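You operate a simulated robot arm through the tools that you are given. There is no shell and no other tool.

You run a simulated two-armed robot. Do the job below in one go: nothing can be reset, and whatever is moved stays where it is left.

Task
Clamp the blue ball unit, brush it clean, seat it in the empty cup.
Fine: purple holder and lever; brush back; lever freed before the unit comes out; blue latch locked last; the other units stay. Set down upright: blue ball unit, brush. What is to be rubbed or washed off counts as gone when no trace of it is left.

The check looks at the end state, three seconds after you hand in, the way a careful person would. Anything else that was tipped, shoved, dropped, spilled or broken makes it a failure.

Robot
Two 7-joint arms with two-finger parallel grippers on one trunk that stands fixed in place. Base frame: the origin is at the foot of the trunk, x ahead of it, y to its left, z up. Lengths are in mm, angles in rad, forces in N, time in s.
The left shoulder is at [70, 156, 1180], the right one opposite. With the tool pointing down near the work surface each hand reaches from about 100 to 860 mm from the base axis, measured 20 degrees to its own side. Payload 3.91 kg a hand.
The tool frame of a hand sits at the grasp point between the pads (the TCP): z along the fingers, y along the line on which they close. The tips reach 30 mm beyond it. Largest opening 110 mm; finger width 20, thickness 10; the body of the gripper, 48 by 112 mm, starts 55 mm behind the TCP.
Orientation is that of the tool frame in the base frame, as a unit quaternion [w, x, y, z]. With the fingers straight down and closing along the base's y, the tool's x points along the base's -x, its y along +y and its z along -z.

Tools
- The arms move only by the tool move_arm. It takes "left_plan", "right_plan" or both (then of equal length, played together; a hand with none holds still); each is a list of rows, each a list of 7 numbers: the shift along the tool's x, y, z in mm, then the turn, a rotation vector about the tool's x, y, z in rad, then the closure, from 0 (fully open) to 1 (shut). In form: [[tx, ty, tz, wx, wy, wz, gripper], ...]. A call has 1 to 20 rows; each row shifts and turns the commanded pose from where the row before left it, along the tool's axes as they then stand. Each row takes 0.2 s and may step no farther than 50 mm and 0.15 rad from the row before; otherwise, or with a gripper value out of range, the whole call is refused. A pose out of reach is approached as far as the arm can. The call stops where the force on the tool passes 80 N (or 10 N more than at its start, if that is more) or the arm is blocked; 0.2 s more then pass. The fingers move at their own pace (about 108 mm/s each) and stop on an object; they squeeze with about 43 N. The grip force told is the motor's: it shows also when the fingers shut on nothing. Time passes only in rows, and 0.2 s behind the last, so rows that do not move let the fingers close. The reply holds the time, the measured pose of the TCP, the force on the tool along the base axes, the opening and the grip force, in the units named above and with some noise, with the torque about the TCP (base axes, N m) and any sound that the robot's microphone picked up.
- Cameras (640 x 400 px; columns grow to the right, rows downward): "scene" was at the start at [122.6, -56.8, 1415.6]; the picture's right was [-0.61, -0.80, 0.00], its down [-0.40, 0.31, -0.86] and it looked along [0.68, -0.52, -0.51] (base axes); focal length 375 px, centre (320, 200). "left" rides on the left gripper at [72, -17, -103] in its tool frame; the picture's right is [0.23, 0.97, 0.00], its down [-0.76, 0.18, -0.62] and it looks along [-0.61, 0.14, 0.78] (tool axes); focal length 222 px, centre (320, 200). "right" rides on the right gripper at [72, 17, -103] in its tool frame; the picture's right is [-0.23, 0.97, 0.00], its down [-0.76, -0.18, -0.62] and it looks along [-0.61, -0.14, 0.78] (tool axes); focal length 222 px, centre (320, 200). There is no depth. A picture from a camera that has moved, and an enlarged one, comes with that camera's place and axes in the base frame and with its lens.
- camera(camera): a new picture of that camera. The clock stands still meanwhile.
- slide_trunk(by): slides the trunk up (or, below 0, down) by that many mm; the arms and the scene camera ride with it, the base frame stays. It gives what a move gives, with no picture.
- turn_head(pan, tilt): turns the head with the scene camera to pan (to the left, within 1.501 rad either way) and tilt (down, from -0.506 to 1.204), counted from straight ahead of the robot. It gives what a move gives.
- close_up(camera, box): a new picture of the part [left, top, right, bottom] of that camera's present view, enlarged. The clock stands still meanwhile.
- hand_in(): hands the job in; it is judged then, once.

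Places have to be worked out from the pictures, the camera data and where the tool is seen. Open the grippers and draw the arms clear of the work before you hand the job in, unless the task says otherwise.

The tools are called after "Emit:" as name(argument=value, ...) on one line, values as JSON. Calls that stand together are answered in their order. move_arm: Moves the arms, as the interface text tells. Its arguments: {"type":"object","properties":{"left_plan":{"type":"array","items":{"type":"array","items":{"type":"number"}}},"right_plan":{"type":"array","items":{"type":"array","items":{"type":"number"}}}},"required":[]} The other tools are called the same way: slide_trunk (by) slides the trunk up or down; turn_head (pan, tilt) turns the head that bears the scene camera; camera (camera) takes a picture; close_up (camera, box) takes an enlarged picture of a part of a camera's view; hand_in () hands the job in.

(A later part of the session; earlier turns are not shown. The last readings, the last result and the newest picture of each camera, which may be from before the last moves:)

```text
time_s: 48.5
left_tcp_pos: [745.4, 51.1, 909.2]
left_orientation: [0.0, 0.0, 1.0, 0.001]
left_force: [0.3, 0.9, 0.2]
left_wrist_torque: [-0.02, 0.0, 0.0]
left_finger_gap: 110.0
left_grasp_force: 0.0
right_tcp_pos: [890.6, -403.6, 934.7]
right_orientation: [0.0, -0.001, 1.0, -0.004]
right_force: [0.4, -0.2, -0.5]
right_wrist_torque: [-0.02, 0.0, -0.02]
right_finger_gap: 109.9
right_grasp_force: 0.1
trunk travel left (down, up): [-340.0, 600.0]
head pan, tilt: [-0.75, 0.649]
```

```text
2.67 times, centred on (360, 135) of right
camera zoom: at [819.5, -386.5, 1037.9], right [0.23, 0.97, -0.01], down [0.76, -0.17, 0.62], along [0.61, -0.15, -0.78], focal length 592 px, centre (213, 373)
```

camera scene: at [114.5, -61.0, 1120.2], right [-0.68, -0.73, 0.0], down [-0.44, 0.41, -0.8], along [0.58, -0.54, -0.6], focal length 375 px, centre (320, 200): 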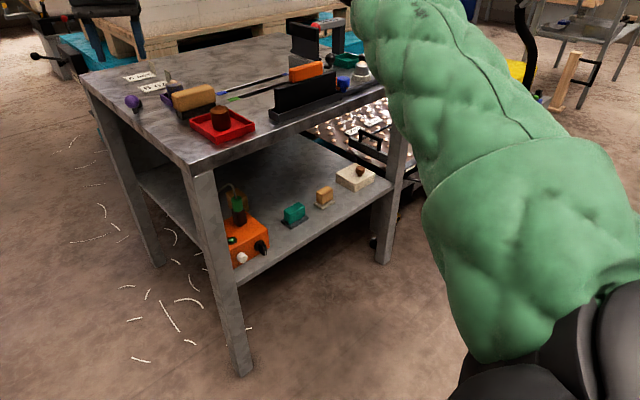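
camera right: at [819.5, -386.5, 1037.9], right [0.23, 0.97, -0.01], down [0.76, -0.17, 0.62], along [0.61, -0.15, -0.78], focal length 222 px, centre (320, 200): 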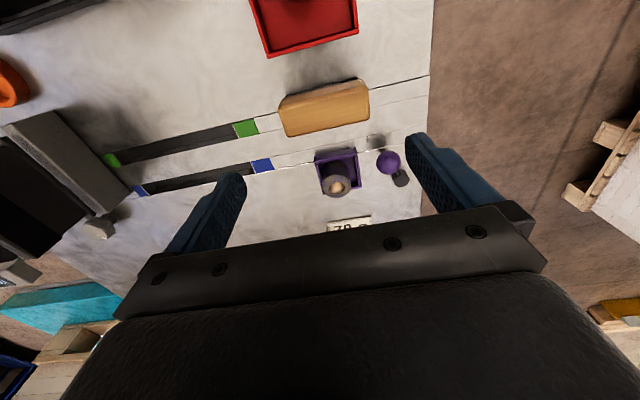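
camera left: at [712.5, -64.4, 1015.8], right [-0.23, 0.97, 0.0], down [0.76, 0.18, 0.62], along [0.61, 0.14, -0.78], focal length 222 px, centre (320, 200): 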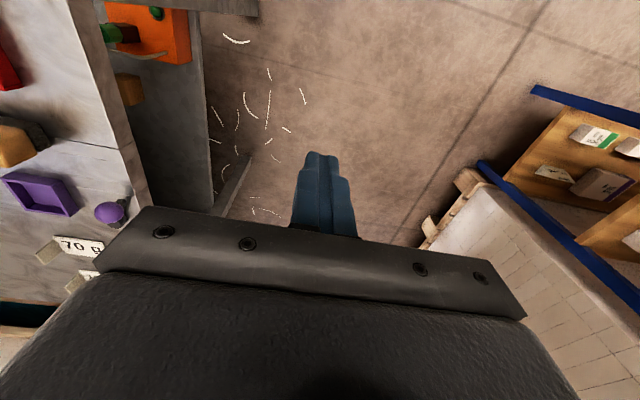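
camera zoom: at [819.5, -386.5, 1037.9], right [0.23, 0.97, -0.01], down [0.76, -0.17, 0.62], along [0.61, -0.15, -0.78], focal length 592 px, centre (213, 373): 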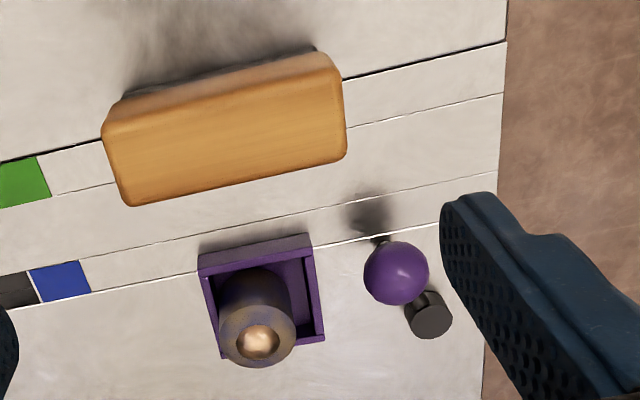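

The brush handle spans x 877–905, y −444…−357 (centre (891,−401)), top z≈812. I align (correcting a tiny tilt), lower to TCP 816 with open fingers beyond its ends.

Emit:
move_arm(right_plan=[[-0.4, 2.6, 0, -0.008, 0, 0, 0], [0, 0, 40, 0, 0, 0, 0], [0, 0, 40, 0, 0, 0, 0], [0, 0, 20, 0, 0, 0, 0], [0, 0, 0, 0, 0, 0, 0]])

Emit:
camera(camera="right")

```text
time_s: 49.7
left_tcp_pos: [746.1, 52.0, 909.6]
left_orientation: [0.0, -0.001, 1.0, 0.0]
left_force: [-0.6, -0.4, 0.7]
left_wrist_torque: [-0.01, -0.05, 0.01]
left_finger_gap: 110.0
left_grasp_force: 0.0
right_tcp_pos: [892.0, -402.1, 835.1]
right_orientation: [0.001, -0.001, 1.0, 0.001]
right_force: [-0.6, -0.2, -0.4]
right_wrist_torque: [0.0, 0.0, -0.02]
right_finger_gap: 109.8
right_grasp_force: 0.0
trunk travel left (down, up): [-340.0, 600.0]
head pan, tilt: [-0.75, 0.649]
```

```text
taken
camera right: at [820.1, -385.0, 938.7], right [0.23, 0.97, 0.0], down [0.76, -0.18, 0.62], along [0.61, -0.14, -0.78], focal length 222 px, centre (320, 200)
```

right: 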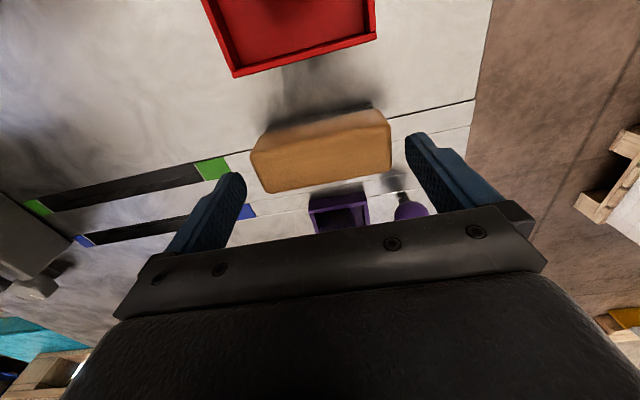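

Alignment good in y. I lower 19 mm more and close on the brush's ends.

Emit:
move_arm(right_plan=[[1, 0.5, 10, 0, 0, 0, 0], [0, 0, 9, 0, 0, 0, 0], [0, 0, 0, 0, 0, 0, 0.1], [0, 0, 0, 0, 0, 0, 0.2], [0, 0, 0, 0, 0, 0, 1], [0, 0, 0, 0, 0, 0, 1]])

Emit:
camera(camera="right")

Emit:
close_up(camera="scene", box=[120, 60, 248, 140])

```text
time_s: 51.1
left_tcp_pos: [745.9, 52.9, 910.5]
left_orientation: [-0.001, 0.0, 1.0, 0.0]
left_force: [0.6, 0.1, 0.6]
left_wrist_torque: [-0.01, 0.0, 0.01]
left_finger_gap: 110.0
left_grasp_force: 0.0
right_tcp_pos: [890.4, -399.9, 817.1]
right_orientation: [0.001, -0.001, 1.0, 0.001]
right_force: [-0.3, -0.9, -0.2]
right_wrist_torque: [-0.01, -0.01, -0.01]
right_finger_gap: 89.4
right_grasp_force: 42.7
trunk travel left (down, up): [-340.0, 600.0]
head pan, tilt: [-0.75, 0.649]
```

```text
taken
camera right: at [819.7, -383.8, 919.7], right [0.23, 0.97, 0.0], down [0.76, -0.18, 0.62], along [0.61, -0.14, -0.78], focal length 222 px, centre (320, 200)
```

right: 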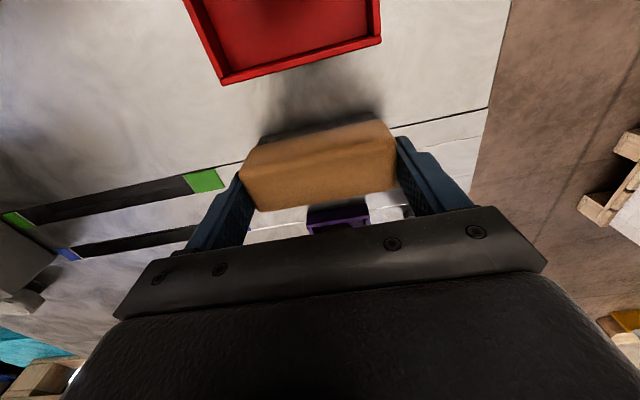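

```text
5.00 times, centred on (184, 100) of scene
camera zoom: at [114.5, -61.1, 1120.2], right [-0.68, -0.73, 0.0], down [-0.44, 0.41, -0.8], along [0.58, -0.54, -0.61], focal length 1877 px, centre (1000, 700)
```

zoom: 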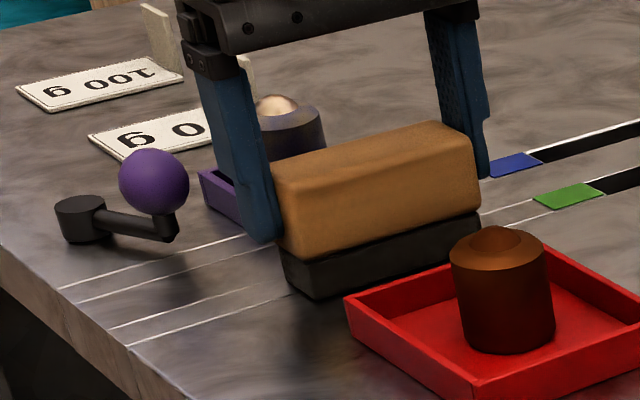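

Gripped at 89.4 mm; home TCP for the brush is (890.5,-400.5,817). I lift it 80 mm and move over the unit.

Emit:
move_arm(right_plan=[[0, 0, -20, 0, 0, 0, 1], [0, 0, -30, 0, 0, 0, 1], [0, 0, -30, 0, 0, 0, 1], [-25, 0, 0, 0, 0, 0, 1], [-25, 0, 0, 0, 0, 0, 1], [-25, 0, 0, 0, 0, 0, 1], [-22.5, 0, 0, 0, 0, 0, 1], [0, 0, 15, 0, 0, 0, 1], [0, 0, 0, 0, 0, 0, 1]])

Emit:
close_up(camera="scene", box=[100, 40, 228, 120])

Emit:
camera(camera="right")

```text
time_s: 53.1
left_tcp_pos: [746.0, 51.6, 909.9]
left_orientation: [-0.001, -0.001, 1.0, -0.001]
left_force: [0.8, -0.7, -0.4]
left_wrist_torque: [-0.03, -0.02, 0.01]
left_finger_gap: 110.1
left_grasp_force: 0.0
right_tcp_pos: [986.8, -398.9, 881.2]
right_orientation: [0.0, -0.001, 1.0, 0.001]
right_force: [-0.4, -0.4, -0.6]
right_wrist_torque: [-0.04, 0.0, -0.02]
right_finger_gap: 89.1
right_grasp_force: 43.2
trunk travel left (down, up): [-340.0, 600.0]
head pan, tilt: [-0.75, 0.649]
```

```text
5.00 times, centred on (164, 80) of scene
camera zoom: at [114.7, -61.1, 1120.2], right [-0.68, -0.73, 0.0], down [-0.44, 0.41, -0.8], along [0.58, -0.54, -0.61], focal length 1877 px, centre (1100, 800)
```

zoom: 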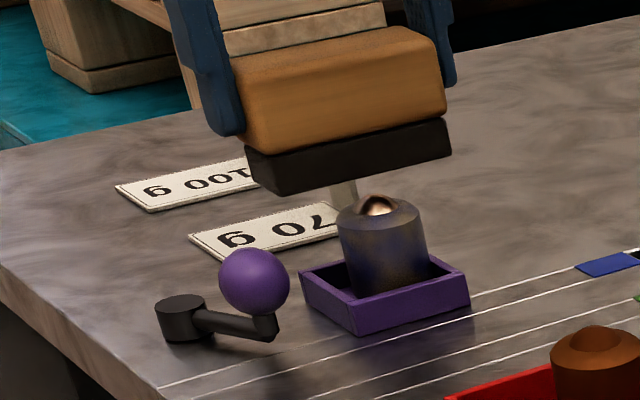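

```text
taken
camera right: at [917.1, -382.8, 984.7], right [0.23, 0.97, 0.0], down [0.76, -0.18, 0.62], along [0.61, -0.14, -0.78], focal length 222 px, centre (320, 200)
```

right: 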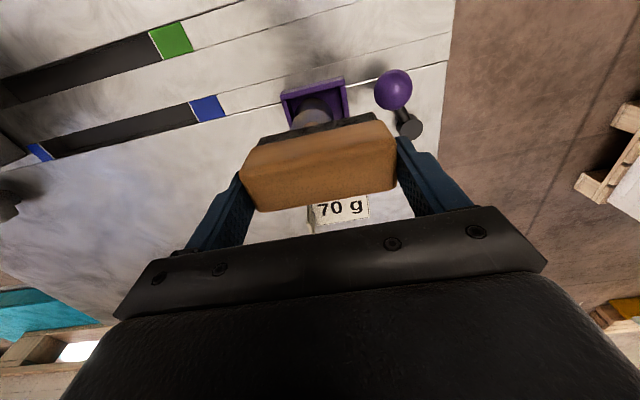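

The brush hovers just over the unit. I lower in small steps to touch the top.

Emit:
move_arm(right_plan=[[0, 0, 3, 0, 0, 0, 1], [0, 0, 3, 0, 0, 0, 1], [0, 0, 2, 0, 0, 0, 1], [0, 0, 2, 0, 0, 0, 1], [0, 0, 0, 0, 0, 0, 1]])

Emit:
move_arm(right_plan=[[0, 0, 2, 0, 0, 0, 1], [0, 0, 2, 0, 0, 0, 1], [0, 0, 0, 0, 0, 0, 1]])

Emit:
close_up(camera="scene", box=[100, 40, 228, 120])

```text
time_s: 54.3
left_tcp_pos: [745.9, 51.9, 910.3]
left_orientation: [0.0, -0.001, 1.0, 0.0]
left_force: [0.1, -0.6, -0.4]
left_wrist_torque: [-0.04, -0.01, -0.02]
left_finger_gap: 109.9
left_grasp_force: 0.1
right_tcp_pos: [989.0, -398.6, 873.1]
right_orientation: [0.001, -0.001, 1.0, 0.0]
right_force: [0.4, -0.5, -0.5]
right_wrist_torque: [-0.03, -0.01, -0.01]
right_finger_gap: 89.2
right_grasp_force: 43.1
trunk travel left (down, up): [-340.0, 600.0]
head pan, tilt: [-0.75, 0.649]
```

```text
time_s: 55.1
left_tcp_pos: [745.2, 53.2, 909.4]
left_orientation: [-0.001, 0.0, 1.0, 0.0]
left_force: [0.2, -0.2, -0.3]
left_wrist_torque: [-0.01, 0.02, -0.03]
left_finger_gap: 109.9
left_grasp_force: 0.1
right_tcp_pos: [987.8, -398.6, 869.2]
right_orientation: [0.001, -0.001, 1.0, 0.001]
right_force: [-0.4, -0.5, 1.4]
right_wrist_torque: [-0.05, -0.01, -0.02]
right_finger_gap: 89.2
right_grasp_force: 42.7
trunk travel left (down, up): [-340.0, 600.0]
head pan, tilt: [-0.75, 0.649]
```

```text
5.00 times, centred on (164, 80) of scene
camera zoom: at [114.4, -61.0, 1120.3], right [-0.68, -0.73, 0.0], down [-0.44, 0.41, -0.8], along [0.58, -0.54, -0.6], focal length 1877 px, centre (1100, 800)
```

zoom: 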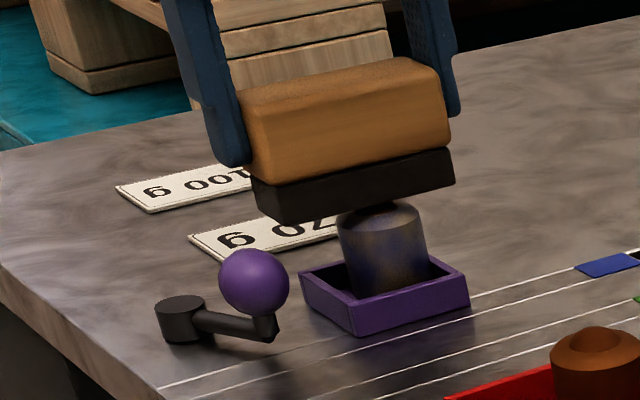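

Contact just begun. I press 2 mm more and stroke along y several times.

Emit:
move_arm(right_plan=[[0, 0, 1.5, 0, 0, 0, 1], [0, -12, 0, 0, 0, 0, 1], [0, -12, 0, 0, 0, 0, 1], [0, 12, 0, 0, 0, 0, 1], [0, 12, 0, 0, 0, 0, 1], [0, 12, 0, 0, 0, 0, 1], [0, 12, 0, 0, 0, 0, 1], [0, -12, 0, 0, 0, 0, 1], [0, -12, 0, 0, 0, 0, 1], [0, 0, 0, 0, 0, 0, 1]])

Emit:
close_up(camera="scene", box=[100, 40, 228, 120])

```text
time_s: 57.3
left_tcp_pos: [744.5, 52.7, 910.1]
left_orientation: [0.0, -0.001, 1.0, 0.0]
left_force: [0.2, -0.5, 0.2]
left_wrist_torque: [-0.01, -0.02, 0.01]
left_finger_gap: 110.3
left_grasp_force: 0.0
right_tcp_pos: [988.4, -396.3, 868.5]
right_orientation: [0.0, -0.002, 1.0, 0.001]
right_force: [0.6, 3.6, 9.7]
right_wrist_torque: [0.18, 0.03, -0.01]
right_finger_gap: 89.3
right_grasp_force: 43.7
trunk travel left (down, up): [-340.0, 600.0]
head pan, tilt: [-0.75, 0.649]
```

```text
5.00 times, centred on (164, 80) of scene
camera zoom: at [113.8, -60.4, 1120.4], right [-0.68, -0.73, 0.0], down [-0.44, 0.41, -0.8], along [0.58, -0.54, -0.6], focal length 1877 px, centre (1100, 800)
```

zoom: 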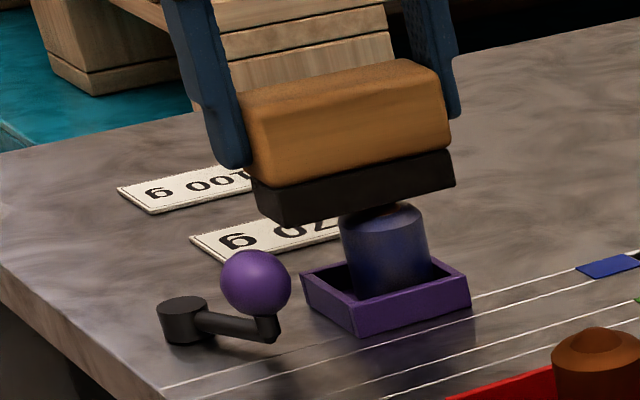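

The brown grime is fading over the whole body, revealing blue; the unit stays put. I continue stroking.

Emit:
move_arm(right_plan=[[0, -12, 0, 0, 0, 0, 1], [0, -12, 0, 0, 0, 0, 1], [0, 12, 0, 0, 0, 0, 1], [0, 12, 0, 0, 0, 0, 1], [0, 12, 0, 0, 0, 0, 1], [0, 12, 0, 0, 0, 0, 1], [0, -12, 0, 0, 0, 0, 1], [0, -12, 0, 0, 0, 0, 1], [0, -12, 0, 0, 0, 0, 1], [0, -12, 0, 0, 0, 0, 1], [0, 12, 0, 0, 0, 0, 1], [0, 12, 0, 0, 0, 0, 1], [0, 12, 0, 0, 0, 0, 1], [0, 12, 0, 0, 0, 0, 1], [0, -12, 0, 0, 0, 0, 1], [0, -12, 0, 0, 0, 0, 1], [0, 0, 0, 0, 0, 0, 1]])

Emit:
close_up(camera="scene", box=[100, 40, 228, 120])

Emit:
close_up(camera="scene", box=[160, 75, 192, 105])

```text
time_s: 60.9
left_tcp_pos: [745.9, 53.1, 910.4]
left_orientation: [0.0, 0.0, 1.0, 0.0]
left_force: [-0.5, 0.8, 0.8]
left_wrist_torque: [0.04, -0.02, 0.02]
left_finger_gap: 109.9
left_grasp_force: 0.0
right_tcp_pos: [987.2, -399.7, 867.5]
right_orientation: [0.0, -0.002, 1.0, 0.0]
right_force: [-0.5, 3.7, 14.0]
right_wrist_torque: [0.11, 0.1, -0.03]
right_finger_gap: 89.2
right_grasp_force: 43.0
trunk travel left (down, up): [-340.0, 600.0]
head pan, tilt: [-0.75, 0.649]
```

```text
5.00 times, centred on (164, 80) of scene
camera zoom: at [113.3, -60.4, 1120.4], right [-0.68, -0.73, 0.0], down [-0.44, 0.41, -0.8], along [0.58, -0.54, -0.6], focal length 1877 px, centre (1100, 800)
```

zoom: 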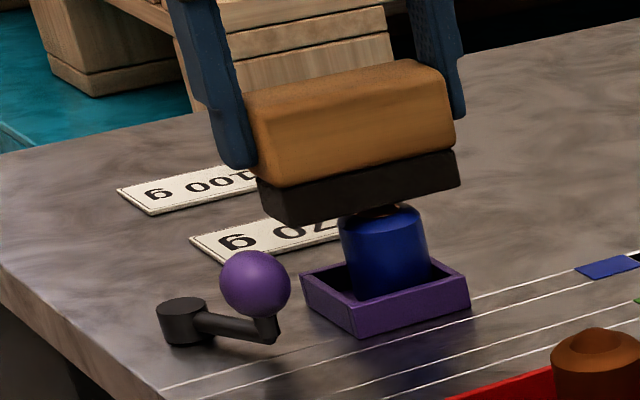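

```text
13.33 times, centred on (176, 90) of scene
camera zoom: at [113.3, -60.4, 1120.4], right [-0.68, -0.73, 0.0], down [-0.44, 0.41, -0.8], along [0.58, -0.54, -0.6], focal length 5005 px, centre (2240, 1667)
```

zoom: 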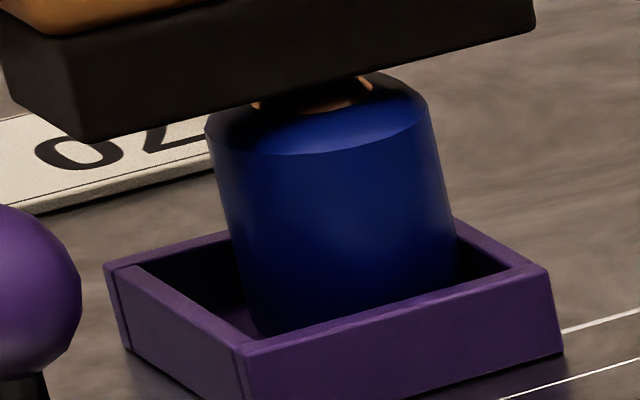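

The body is now solid clean blue. I add one more set of strokes for safety, then lift 30 mm and inspect.

Emit:
move_arm(right_plan=[[0, -12, 0, 0, 0, 0, 1], [0, -12, 0, 0, 0, 0, 1], [0, 12, 0, 0, 0, 0, 1], [0, 12, 0, 0, 0, 0, 1], [0, 12, 0, 0, 0, 0, 1], [0, 12, 0, 0, 0, 0, 1], [0, -12, 0, 0, 0, 0, 1], [0, -12, 0, 0, 0, 0, 1], [0, -12, 0, 0, 0, 0, 1], [0, -12, 0, 0, 0, 0, 1], [0, 12, 0, 0, 0, 0, 1], [0, 12, 0, 0, 0, 0, 1], [0, 0, -5, 0, 0, 0, 1], [0, 0, -25, 0, 0, 0, 1], [25, 0, -10, 0, 0, 0, 1], [25, 0, 0, 0, 0, 0, 1], [25, 0, 0, 0, 0, 0, 1], [0, 0, 0, 0, 0, 0, 1]])

Emit:
close_up(camera="scene", box=[150, 65, 198, 110])

Emit:
camera(camera="scene")

Emit:
camera(camera="right")

```text
time_s: 64.7
left_tcp_pos: [746.3, 51.5, 909.7]
left_orientation: [-0.001, -0.001, 1.0, 0.0]
left_force: [0.9, -0.7, -0.6]
left_wrist_torque: [-0.01, 0.02, 0.01]
left_finger_gap: 109.6
left_grasp_force: 0.0
right_tcp_pos: [912.3, -399.5, 906.0]
right_orientation: [0.0, -0.001, 1.0, 0.001]
right_force: [-1.2, 0.1, -1.5]
right_wrist_torque: [0.03, 0.0, 0.05]
right_finger_gap: 89.1
right_grasp_force: 43.0
trunk travel left (down, up): [-340.0, 600.0]
head pan, tilt: [-0.75, 0.649]
```

```text
8.89 times, centred on (174, 88) of scene
camera zoom: at [115.0, -61.1, 1120.1], right [-0.68, -0.73, 0.0], down [-0.44, 0.41, -0.8], along [0.58, -0.54, -0.61], focal length 3337 px, centre (1618, 1200)
```

zoom: 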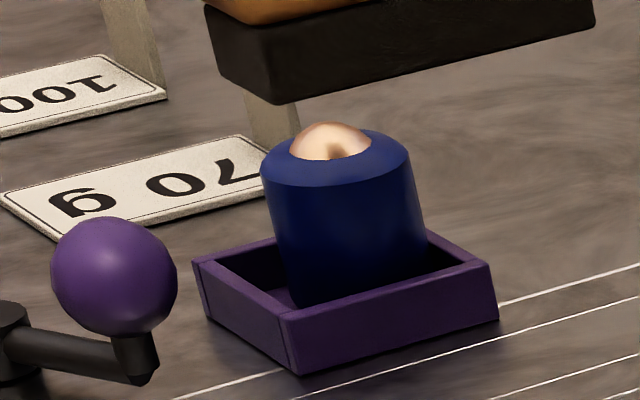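

```text
taken
camera scene: at [115.0, -61.1, 1120.1], right [-0.68, -0.73, 0.0], down [-0.44, 0.41, -0.8], along [0.58, -0.54, -0.61], focal length 375 px, centre (320, 200)
```

scene: 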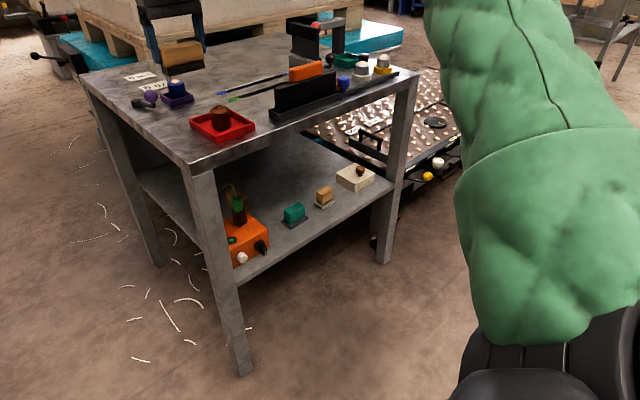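

```text
taken
camera right: at [841.2, -383.5, 1009.0], right [0.23, 0.97, 0.0], down [0.76, -0.18, 0.62], along [0.61, -0.14, -0.78], focal length 222 px, centre (320, 200)
```

right: 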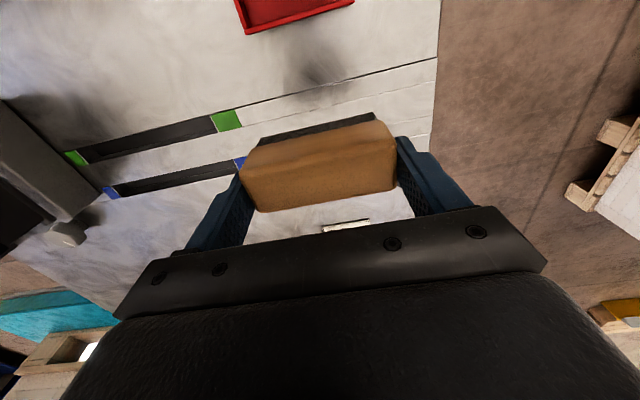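

The unit is fully clean blue. I return the brush to its home (890.5,-400.5) and lower it, feeling for the table at the end.

Emit:
move_arm(right_plan=[[21.6, -1, 0, 0, 0, 0, 1], [0, 0, 30, 0, 0, 0, 1], [0, 0, 30, 0, 0, 0, 1], [0, 0, 20, 0, 0, 0, 1], [0, 0, 5, 0, 0, 0, 1], [0, 0, 0, 0, 0, 0, 1]])

Emit:
move_arm(right_plan=[[0, 0, 1.5, 0, 0, 0, 1], [0, 0, 1, 0, 0, 0, 1], [0, 0, 0, 0, 0, 0, 1]])

Emit:
move_arm(right_plan=[[0, 0, 1, 0, 0, 0, 1], [0, 0, 0, 0, 0, 0, 1]])

```text
time_s: 66.1
left_tcp_pos: [746.5, 53.0, 909.9]
left_orientation: [0.0, -0.001, 1.0, 0.0]
left_force: [0.1, 0.5, -0.4]
left_wrist_torque: [0.01, 0.02, -0.02]
left_finger_gap: 110.1
left_grasp_force: 0.0
right_tcp_pos: [890.0, -399.7, 820.9]
right_orientation: [0.0, -0.002, 1.0, 0.002]
right_force: [-1.1, 1.1, -0.8]
right_wrist_torque: [-0.01, -0.02, -0.02]
right_finger_gap: 89.1
right_grasp_force: 43.2
trunk travel left (down, up): [-340.0, 600.0]
head pan, tilt: [-0.75, 0.649]
```

```text
time_s: 66.9
left_tcp_pos: [745.2, 51.4, 909.6]
left_orientation: [0.0, 0.0, 1.0, 0.0]
left_force: [0.6, 0.0, 0.4]
left_wrist_torque: [-0.03, 0.01, 0.04]
left_finger_gap: 110.2
left_grasp_force: 0.0
right_tcp_pos: [891.2, -400.3, 818.6]
right_orientation: [-0.001, 0.0, 1.0, 0.001]
right_force: [-0.1, -0.1, -0.8]
right_wrist_torque: [0.03, 0.02, 0.01]
right_finger_gap: 89.3
right_grasp_force: 43.2
trunk travel left (down, up): [-340.0, 600.0]
head pan, tilt: [-0.75, 0.649]
```

```text
time_s: 67.5
left_tcp_pos: [745.3, 51.6, 908.7]
left_orientation: [0.0, 0.0, 1.0, 0.0]
left_force: [0.3, -0.1, 0.9]
left_wrist_torque: [0.0, 0.02, 0.0]
left_finger_gap: 109.9
left_grasp_force: 0.0
right_tcp_pos: [890.4, -400.8, 817.8]
right_orientation: [0.001, -0.001, 1.0, 0.001]
right_force: [-0.6, -0.4, -1.3]
right_wrist_torque: [-0.02, 0.02, 0.01]
right_finger_gap: 89.2
right_grasp_force: 43.1
trunk travel left (down, up): [-340.0, 600.0]
head pan, tilt: [-0.75, 0.649]
```

Not touching yet; I continue in 0.7 mm steps.

Emit:
move_arm(right_plan=[[0, 0, 0.7, 0, 0, 0, 1], [0, 0, 0, 0, 0, 0, 1]])

Emit:
move_arm(right_plan=[[0, 0, 0.7, 0, 0, 0, 1], [0, 0, 0, 0, 0, 0, 1]])

Emit:
close_up(camera="scene", box=[130, 60, 258, 140])

```text
time_s: 68.1
left_tcp_pos: [746.4, 51.1, 909.6]
left_orientation: [0.001, -0.001, 1.0, 0.0]
left_force: [-0.1, 0.0, 0.4]
left_wrist_torque: [0.01, 0.0, -0.01]
left_finger_gap: 110.0
left_grasp_force: 0.1
right_tcp_pos: [891.9, -400.0, 816.5]
right_orientation: [0.001, 0.0, 1.0, 0.001]
right_force: [0.4, -0.1, 0.1]
right_wrist_torque: [-0.02, -0.02, 0.0]
right_finger_gap: 89.4
right_grasp_force: 43.4
trunk travel left (down, up): [-340.0, 600.0]
head pan, tilt: [-0.75, 0.649]
```

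```text
time_s: 68.7
left_tcp_pos: [747.2, 52.6, 910.4]
left_orientation: [0.0, -0.001, 1.0, 0.0]
left_force: [0.2, -0.6, -0.1]
left_wrist_torque: [-0.03, 0.01, -0.02]
left_finger_gap: 109.8
left_grasp_force: 0.0
right_tcp_pos: [890.8, -399.4, 816.0]
right_orientation: [0.001, 0.0, 1.0, 0.0]
right_force: [0.8, 0.7, -0.5]
right_wrist_torque: [0.02, 0.02, -0.04]
right_finger_gap: 89.4
right_grasp_force: 43.1
trunk travel left (down, up): [-340.0, 600.0]
head pan, tilt: [-0.75, 0.649]
```

```text
5.00 times, centred on (194, 100) of scene
camera zoom: at [114.5, -61.1, 1120.2], right [-0.68, -0.73, 0.0], down [-0.44, 0.41, -0.8], along [0.58, -0.54, -0.61], focal length 1877 px, centre (950, 700)
```

zoom: 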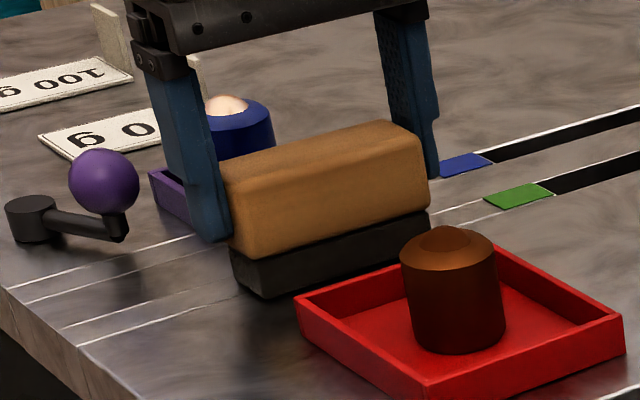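

Nearly supported. One more small step, then release if force rises.

Emit:
move_arm(right_plan=[[0, 0, 0.8, 0, 0, 0, 1], [0, 0, 0, 0, 0, 0, 1]])

Emit:
move_arm(right_plan=[[0, 0, 0.8, 0, 0, 0, 1], [0, 0, 0, 0, 0, 0, 1]])

```text
time_s: 69.3
left_tcp_pos: [746.1, 52.3, 909.1]
left_orientation: [0.0, -0.001, 1.0, 0.0]
left_force: [0.8, -0.5, 0.1]
left_wrist_torque: [0.01, 0.03, -0.04]
left_finger_gap: 110.1
left_grasp_force: 0.1
right_tcp_pos: [891.3, -399.2, 816.4]
right_orientation: [0.001, -0.001, 1.0, 0.001]
right_force: [0.8, 0.2, 0.1]
right_wrist_torque: [-0.04, 0.01, -0.01]
right_finger_gap: 88.9
right_grasp_force: 43.3
trunk travel left (down, up): [-340.0, 600.0]
head pan, tilt: [-0.75, 0.649]
```

```text
time_s: 69.9
left_tcp_pos: [745.0, 53.0, 909.7]
left_orientation: [0.001, -0.001, 1.0, 0.0]
left_force: [0.0, -0.4, 0.4]
left_wrist_torque: [0.05, -0.01, 0.0]
left_finger_gap: 110.0
left_grasp_force: 0.1
right_tcp_pos: [891.0, -400.7, 815.9]
right_orientation: [0.001, -0.001, 1.0, 0.001]
right_force: [3.4, 0.0, 6.1]
right_wrist_torque: [-0.27, -0.09, 0.08]
right_finger_gap: 89.3
right_grasp_force: 43.2
trunk travel left (down, up): [-340.0, 600.0]
head pan, tilt: [-0.75, 0.649]
```

Contact (6 N). I release and rise, then view the lever.

Emit:
move_arm(right_plan=[[0, 0, -0.5, 0, 0, 0, 1], [0, 0, 0, 0, 0, 0, 0.1], [0, 0, 0, 0, 0, 0, 0], [0, 0, 0, 0, 0, 0, 0], [0, 0, -30, 0, 0, 0, 0], [0, 0, -40, 0, 0, 0, 0], [0, 0, -30, 0, 0, 0, 0], [0, 0, 0, 0, 0, 0, 0]])

Emit:
camera(camera="right")

Emit:
close_up(camera="scene", box=[100, 60, 228, 140])

```text
time_s: 71.7
left_tcp_pos: [745.8, 50.7, 908.8]
left_orientation: [-0.001, -0.001, 1.0, 0.0]
left_force: [0.4, 0.0, 0.0]
left_wrist_torque: [0.0, 0.02, -0.02]
left_finger_gap: 110.1
left_grasp_force: 0.1
right_tcp_pos: [892.0, -401.4, 914.4]
right_orientation: [0.001, 0.0, 1.0, 0.001]
right_force: [0.1, -0.1, 0.6]
right_wrist_torque: [0.02, 0.0, -0.01]
right_finger_gap: 109.9
right_grasp_force: 0.1
trunk travel left (down, up): [-340.0, 600.0]
head pan, tilt: [-0.75, 0.649]
```

```text
taken
camera right: at [819.8, -385.3, 1017.4], right [0.23, 0.97, 0.0], down [0.76, -0.18, 0.62], along [0.61, -0.14, -0.78], focal length 222 px, centre (320, 200)
```

right: 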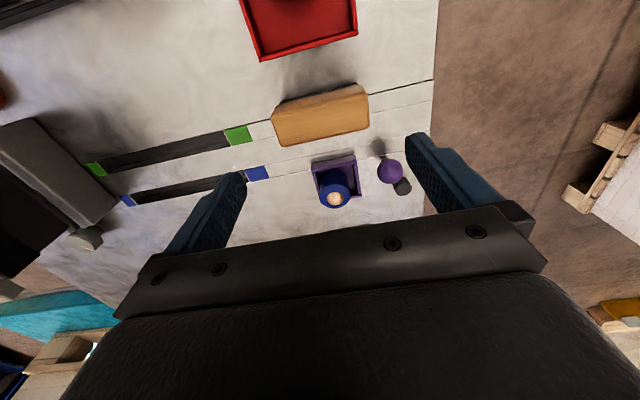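

```text
5.00 times, centred on (164, 100) of scene
camera zoom: at [114.7, -61.2, 1120.1], right [-0.68, -0.73, 0.0], down [-0.44, 0.41, -0.8], along [0.58, -0.54, -0.61], focal length 1877 px, centre (1100, 700)
```

zoom: 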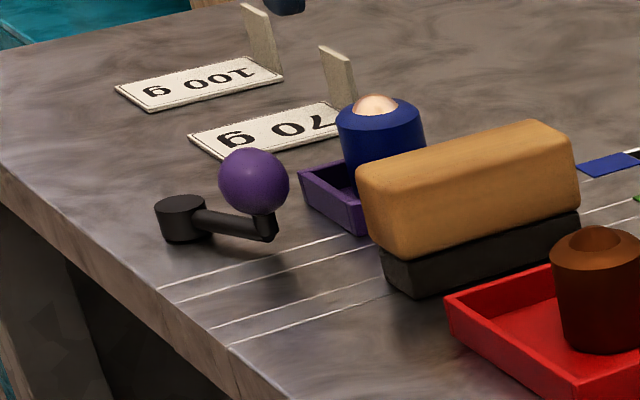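

The brush is back upright. Next I free the lever: closed fingers go down in the gap between unit and lever ball, then push the ball back toward +y. First move above the gap.

Emit:
move_arm(right_plan=[[-21.5, 9.4, 0, 0, 0, 0, 0.5], [-21.5, 9.4, 0, 0, 0, 0, 1], [-21.5, 9.4, 0, 0, 0, 0, 1], [-21.5, 9.2, 0, 0, 0, 0, 1], [0, 0, 30, 0, 0, 0, 1], [0, 0, 20, 0, 0, 0, 1], [0, 0, 0, 0, 0, 0, 1]])

Emit:
camera(camera="right")

Emit:
close_up(camera="scene", box=[100, 60, 228, 140])

Emit:
close_up(camera="right", box=[240, 80, 400, 180])

```text
time_s: 73.3
left_tcp_pos: [745.6, 51.5, 909.1]
left_orientation: [0.0, -0.001, 1.0, 0.0]
left_force: [0.3, -0.4, 0.4]
left_wrist_torque: [0.01, 0.02, 0.0]
left_finger_gap: 110.0
left_grasp_force: 0.0
right_tcp_pos: [977.3, -363.8, 865.8]
right_orientation: [0.001, -0.001, 1.0, 0.001]
right_force: [-0.3, 0.1, -0.4]
right_wrist_torque: [-0.01, 0.03, 0.03]
right_finger_gap: 0.1
right_grasp_force: 37.4
trunk travel left (down, up): [-340.0, 600.0]
head pan, tilt: [-0.75, 0.649]
```

```text
taken
camera right: at [905.0, -347.3, 968.7], right [0.23, 0.97, 0.0], down [0.76, -0.18, 0.62], along [0.61, -0.14, -0.78], focal length 222 px, centre (320, 200)
```

right: 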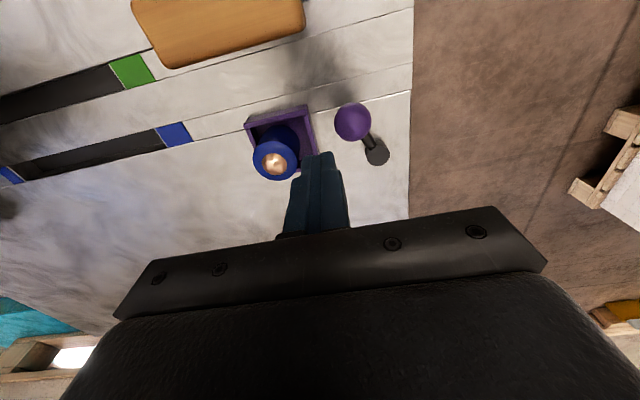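

```text
5.00 times, centred on (164, 100) of scene
camera zoom: at [114.3, -61.0, 1120.3], right [-0.68, -0.73, 0.0], down [-0.44, 0.41, -0.8], along [0.58, -0.54, -0.6], focal length 1877 px, centre (1100, 700)
```

zoom: 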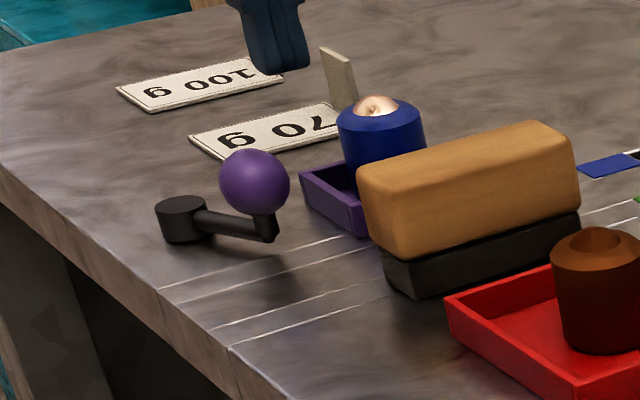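

```text
4.00 times, centred on (320, 130) of right
camera zoom: at [905.0, -347.3, 968.7], right [0.23, 0.97, 0.0], down [0.76, -0.18, 0.62], along [0.61, -0.14, -0.78], focal length 888 px, centre (320, 480)
```

zoom: 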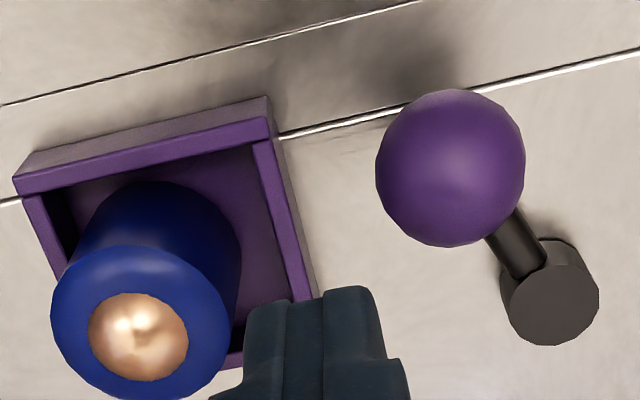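

Ball ≈(971.5,-336), unit ≈(986,-405). The fingers fit in the gap; I shift 2 mm toward −y and lower to z≈812.

Emit:
move_arm(right_plan=[[0, -2.5, 0, 0, 0, 0, 1], [0, 0, 20, 0, 0, 0, 1], [0, 0, 20, 0, 0, 0, 1], [0, 0, 13, 0, 0, 0, 1], [0, 0, 0, 0, 0, 0, 1]])

Emit:
camera(camera="right")

Emit:
close_up(camera="scene", box=[100, 60, 228, 140])

```text
time_s: 74.5
left_tcp_pos: [745.7, 52.3, 909.1]
left_orientation: [0.0, -0.001, 1.0, 0.0]
left_force: [-0.9, -0.8, 0.1]
left_wrist_torque: [0.01, -0.02, 0.0]
left_finger_gap: 109.8
left_grasp_force: 0.0
right_tcp_pos: [978.2, -365.5, 811.8]
right_orientation: [0.001, -0.001, 1.0, 0.001]
right_force: [-0.4, 0.3, -0.6]
right_wrist_torque: [-0.01, 0.01, -0.04]
right_finger_gap: 0.3
right_grasp_force: 37.0
trunk travel left (down, up): [-340.0, 600.0]
head pan, tilt: [-0.75, 0.649]
```

```text
taken
camera right: at [905.6, -349.3, 916.3], right [0.23, 0.97, 0.0], down [0.76, -0.18, 0.62], along [0.61, -0.14, -0.78], focal length 222 px, centre (320, 200)
```

right: 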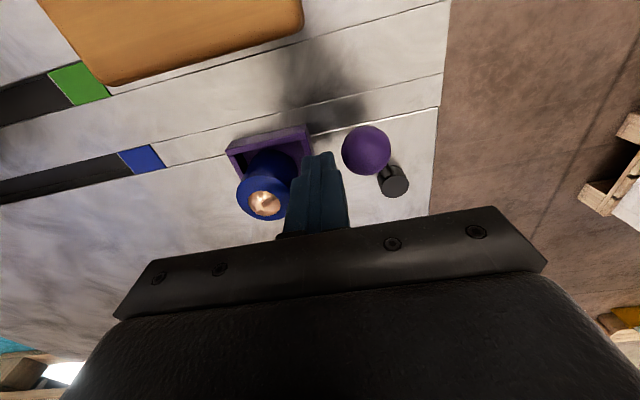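

```text
5.00 times, centred on (164, 100) of scene
camera zoom: at [114.4, -61.0, 1120.3], right [-0.68, -0.73, 0.0], down [-0.44, 0.41, -0.8], along [0.58, -0.54, -0.6], focal length 1877 px, centre (1100, 700)
```

zoom: 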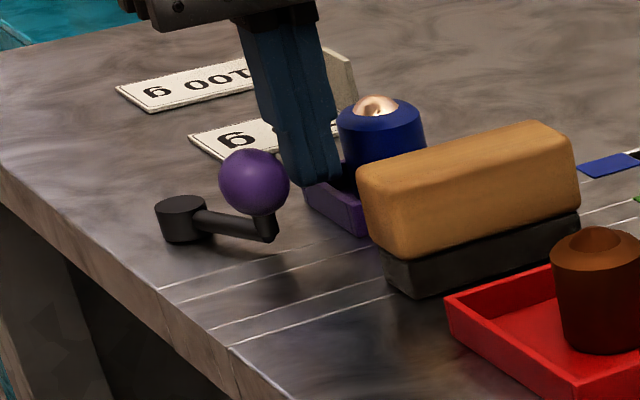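

Fingers are between unit and ball. I push toward +y in small steps following the lever's arc.

Emit:
move_arm(right_plan=[[1.2, 4, 0, 0, 0, 0, 1], [1.2, 4, 0, 0, 0, 0, 1], [1.6, 4, 0, 0, 0, 0, 1], [1.6, 4, 0, 0, 0, 0, 1], [1.8, 4, 0, 0, 0, 0, 1], [0, 0, 0, 0, 0, 0, 1]])

Emit:
close_up(camera="scene", box=[100, 60, 228, 140])

```text
time_s: 75.9
left_tcp_pos: [745.6, 52.3, 909.4]
left_orientation: [0.0, -0.001, 1.0, 0.0]
left_force: [0.9, -0.3, -0.2]
left_wrist_torque: [0.0, 0.02, -0.02]
left_finger_gap: 110.3
left_grasp_force: 0.0
right_tcp_pos: [970.7, -344.9, 811.6]
right_orientation: [0.001, -0.001, 1.0, 0.001]
right_force: [-1.1, -2.2, -1.2]
right_wrist_torque: [-0.09, 0.0, 0.01]
right_finger_gap: 0.2
right_grasp_force: 37.4
trunk travel left (down, up): [-340.0, 600.0]
head pan, tilt: [-0.75, 0.649]
```

```text
5.00 times, centred on (164, 100) of scene
camera zoom: at [114.4, -61.1, 1120.2], right [-0.68, -0.73, 0.0], down [-0.44, 0.41, -0.8], along [0.58, -0.54, -0.61], focal length 1877 px, centre (1100, 700)
```

zoom: 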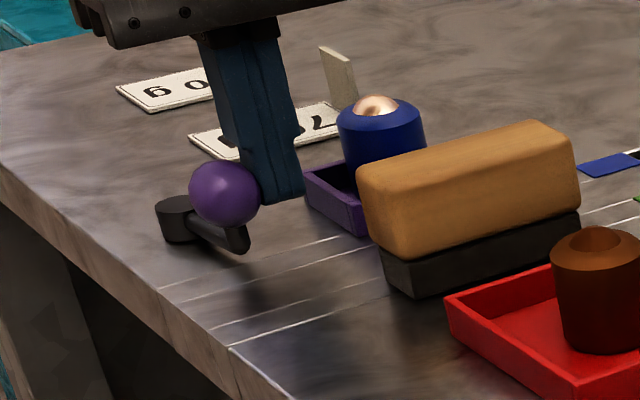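

The lever swings back easily. I continue to its rest stop.

Emit:
move_arm(right_plan=[[2, 4, 0, 0, 0, 0, 1], [2, 4, 0, 0, 0, 0, 1], [2, 4, 0, 0, 0, 0, 1], [2, 4, 0, 0, 0, 0, 1], [1.5, 4, 0, 0, 0, 0, 1], [1, 4, 0, 0, 0, 0, 1], [0, 2, 0, 0, 0, 0, 1], [0, 0, 0, 0, 0, 0, 1]])

Emit:
close_up(camera="scene", box=[100, 60, 228, 140])

```text
time_s: 77.7
left_tcp_pos: [746.7, 51.0, 909.5]
left_orientation: [0.0, 0.0, 1.0, 0.001]
left_force: [-0.6, -0.1, -0.1]
left_wrist_torque: [-0.01, 0.02, 0.0]
left_finger_gap: 109.9
left_grasp_force: 0.1
right_tcp_pos: [958.6, -319.5, 812.1]
right_orientation: [0.0, -0.002, 1.0, 0.001]
right_force: [-1.2, -1.8, -0.1]
right_wrist_torque: [-0.02, 0.04, -0.04]
right_finger_gap: 0.0
right_grasp_force: 37.3
trunk travel left (down, up): [-340.0, 600.0]
head pan, tilt: [-0.75, 0.649]
```

```text
5.00 times, centred on (164, 100) of scene
camera zoom: at [114.4, -61.1, 1120.2], right [-0.68, -0.73, 0.0], down [-0.44, 0.41, -0.8], along [0.58, -0.54, -0.61], focal length 1877 px, centre (1100, 700)
```

zoom: 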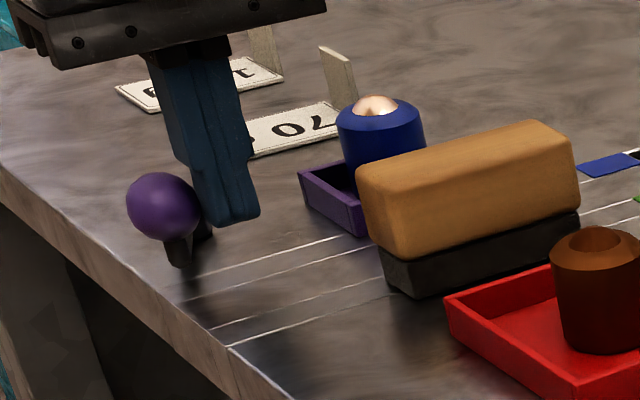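

Almost at the original rest position. I push a few mm more until the stop is felt.

Emit:
move_arm(right_plan=[[-0.5, 2, 0, 0, 0, 0, 1], [-0.5, 2, 0, 0, 0, 0, 1], [0, 0, 0, 0, 0, 0, 1]])

Emit:
move_arm(right_plan=[[-0.5, 2, 0, 0, 0, 0, 1], [-0.5, 2, 0, 0, 0, 0, 1], [0, 0, 0, 0, 0, 0, 1]])

Emit:
close_up(camera="scene", box=[100, 60, 228, 140])

```text
time_s: 78.5
left_tcp_pos: [745.4, 51.6, 909.7]
left_orientation: [0.001, -0.001, 1.0, -0.001]
left_force: [0.6, 0.7, 0.9]
left_wrist_torque: [0.0, -0.01, -0.03]
left_finger_gap: 110.0
left_grasp_force: 0.0
right_tcp_pos: [960.0, -318.2, 812.6]
right_orientation: [0.0, 0.0, 1.0, 0.001]
right_force: [-4.5, -11.4, 2.6]
right_wrist_torque: [-0.24, 0.03, -0.08]
right_finger_gap: 0.0
right_grasp_force: 37.9
trunk travel left (down, up): [-340.0, 600.0]
head pan, tilt: [-0.75, 0.649]
```

```text
time_s: 79.3
left_tcp_pos: [745.2, 50.7, 911.1]
left_orientation: [0.0, -0.001, 1.0, 0.003]
left_force: [0.1, -0.2, 0.1]
left_wrist_torque: [-0.01, 0.03, -0.03]
left_finger_gap: 110.1
left_grasp_force: 0.0
right_tcp_pos: [960.6, -317.8, 811.9]
right_orientation: [0.0, 0.001, 1.0, 0.001]
right_force: [-17.2, -47.1, 1.7]
right_wrist_torque: [-0.94, 0.29, -0.3]
right_finger_gap: 0.0
right_grasp_force: 37.8
trunk travel left (down, up): [-340.0, 600.0]
head pan, tilt: [-0.75, 0.649]
```

```text
5.00 times, centred on (164, 100) of scene
camera zoom: at [113.2, -64.2, 1120.2], right [-0.68, -0.73, 0.0], down [-0.44, 0.42, -0.8], along [0.58, -0.54, -0.61], focal length 1877 px, centre (1100, 700)
```

zoom: 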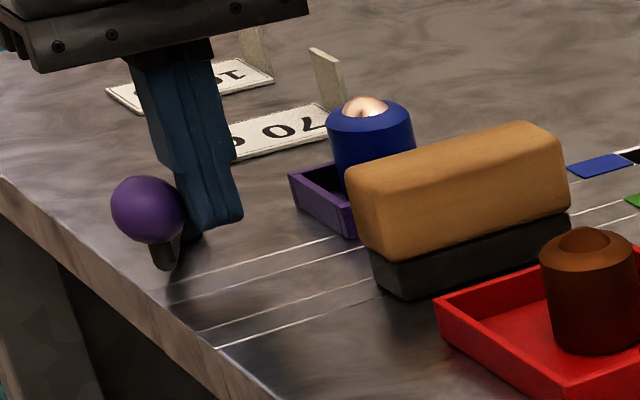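

At the rest stop (47 N). I back off, rise, and go above the unit with the gripper open.

Emit:
move_arm(right_plan=[[1, -8, 0, 0, 0, 0, 1], [1, -8, 0, 0, 0, 0, 1], [0, 0, -40, 0, 0, 0, 0.7], [0, 0, -45, 0, 0, 0, 0], [-14, -34, 0, 0, 0, 0, 0], [-14, -34, 0, 0, 0, 0, 0], [0, 0, 0, 0, 0, 0, 0]])

Emit:
camera(camera="right")

Emit:
close_up(camera="right", box=[260, 60, 420, 160])

```text
time_s: 80.9
left_tcp_pos: [745.6, 52.0, 910.5]
left_orientation: [0.0, -0.001, 1.0, 0.0]
left_force: [0.1, 0.7, -0.4]
left_wrist_torque: [0.05, -0.03, 0.01]
left_finger_gap: 110.1
left_grasp_force: 0.0
right_tcp_pos: [987.8, -395.7, 897.1]
right_orientation: [0.001, -0.001, 1.0, 0.0]
right_force: [-0.9, -0.2, 0.5]
right_wrist_torque: [0.03, -0.02, 0.01]
right_finger_gap: 110.0
right_grasp_force: 0.1
trunk travel left (down, up): [-340.0, 600.0]
head pan, tilt: [-0.75, 0.649]
```

```text
taken
camera right: at [916.0, -379.5, 999.7], right [0.22, 0.97, 0.0], down [0.76, -0.18, 0.62], along [0.61, -0.14, -0.78], focal length 222 px, centre (320, 200)
```

right: 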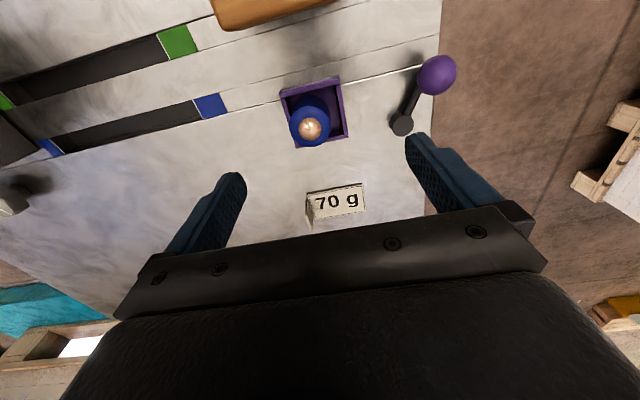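

```text
4.00 times, centred on (340, 110) of right
camera zoom: at [916.0, -379.5, 999.7], right [0.22, 0.97, 0.0], down [0.76, -0.18, 0.62], along [0.61, -0.14, -0.78], focal length 888 px, centre (240, 560)
```

zoom: 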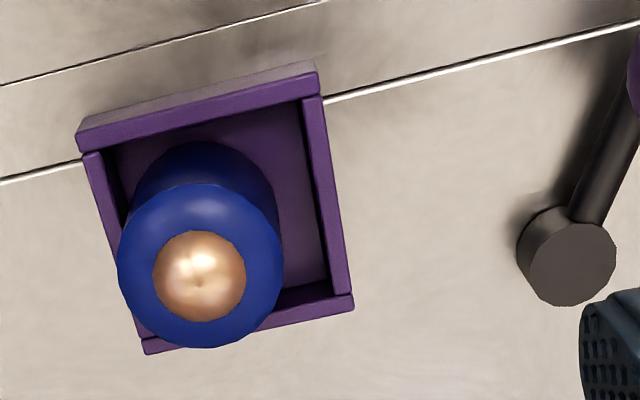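

Unit now at (986,-405.5). I align, lower to TCP 813 and grip it.

Emit:
move_arm(right_plan=[[1.6, -9.8, 0, 0, 0, 0, 0], [0, 0, 30, 0, 0, 0, 0], [0, 0, 30, 0, 0, 0, 0], [0, 0, 24, 0, 0, 0, 0], [0, 0, 0, 0, 0, 0, 0.4], [0, 0, 0, 0, 0, 0, 0.6], [0, 0, 0, 0, 0, 0, 1], [0, 0, 0, 0, 0, 0, 1], [0, 0, 0, 0, 0, 0, 1]])

Emit:
close_up(camera="right", box=[240, 80, 400, 200])

```text
time_s: 82.9
left_tcp_pos: [746.5, 52.4, 909.9]
left_orientation: [0.0, -0.001, 1.0, 0.0]
left_force: [0.7, 0.0, 0.6]
left_wrist_torque: [0.02, -0.04, 0.0]
left_finger_gap: 110.3
left_grasp_force: 0.0
right_tcp_pos: [986.4, -405.1, 813.1]
right_orientation: [0.002, -0.001, 1.0, 0.0]
right_force: [0.4, -0.3, 0.5]
right_wrist_torque: [-0.06, 0.02, 0.0]
right_finger_gap: 36.6
right_grasp_force: 43.2
trunk travel left (down, up): [-340.0, 600.0]
head pan, tilt: [-0.75, 0.649]
```

```text
3.33 times, centred on (320, 140) of right
camera zoom: at [914.2, -388.2, 916.4], right [0.23, 0.97, 0.0], down [0.76, -0.18, 0.62], along [0.61, -0.14, -0.78], focal length 740 px, centre (320, 400)
```

zoom: 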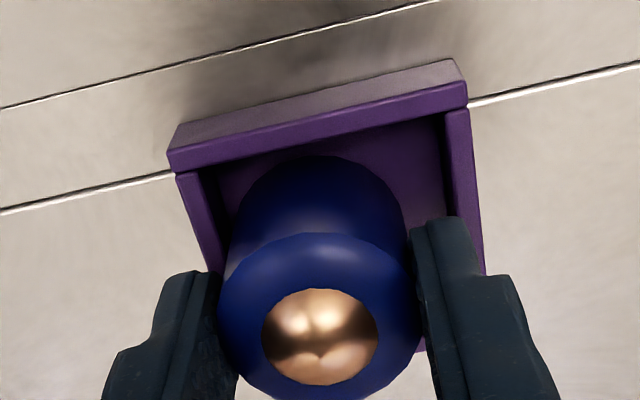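

Gripped clean unit. I lift a few mm first to confirm it's free.

Emit:
move_arm(right_plan=[[0, 0, -3, 0, 0, 0, 1], [0, 0, -3, 0, 0, 0, 1], [0, 0, 0, 0, 0, 0, 1]])

Emit:
close_up(camera="scene", box=[100, 60, 228, 140])

```text
time_s: 83.7
left_tcp_pos: [746.2, 53.3, 909.6]
left_orientation: [0.0, -0.001, 1.0, 0.0]
left_force: [0.7, 0.2, 1.2]
left_wrist_torque: [0.0, 0.01, -0.01]
left_finger_gap: 109.8
left_grasp_force: 0.1
right_tcp_pos: [986.1, -405.7, 820.2]
right_orientation: [-0.001, -0.001, 1.0, 0.001]
right_force: [0.6, 2.2, -2.0]
right_wrist_torque: [0.13, 0.04, -0.01]
right_finger_gap: 36.4
right_grasp_force: 42.7
trunk travel left (down, up): [-340.0, 600.0]
head pan, tilt: [-0.75, 0.649]
```

```text
5.00 times, centred on (164, 100) of scene
camera zoom: at [114.6, -61.0, 1120.2], right [-0.68, -0.73, 0.0], down [-0.44, 0.41, -0.8], along [0.58, -0.54, -0.61], focal length 1877 px, centre (1100, 700)
```

zoom: 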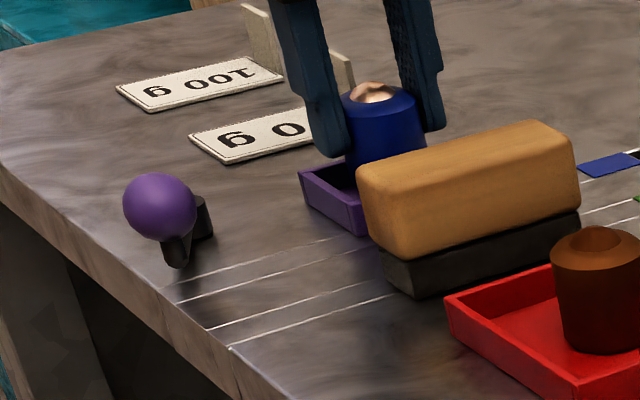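

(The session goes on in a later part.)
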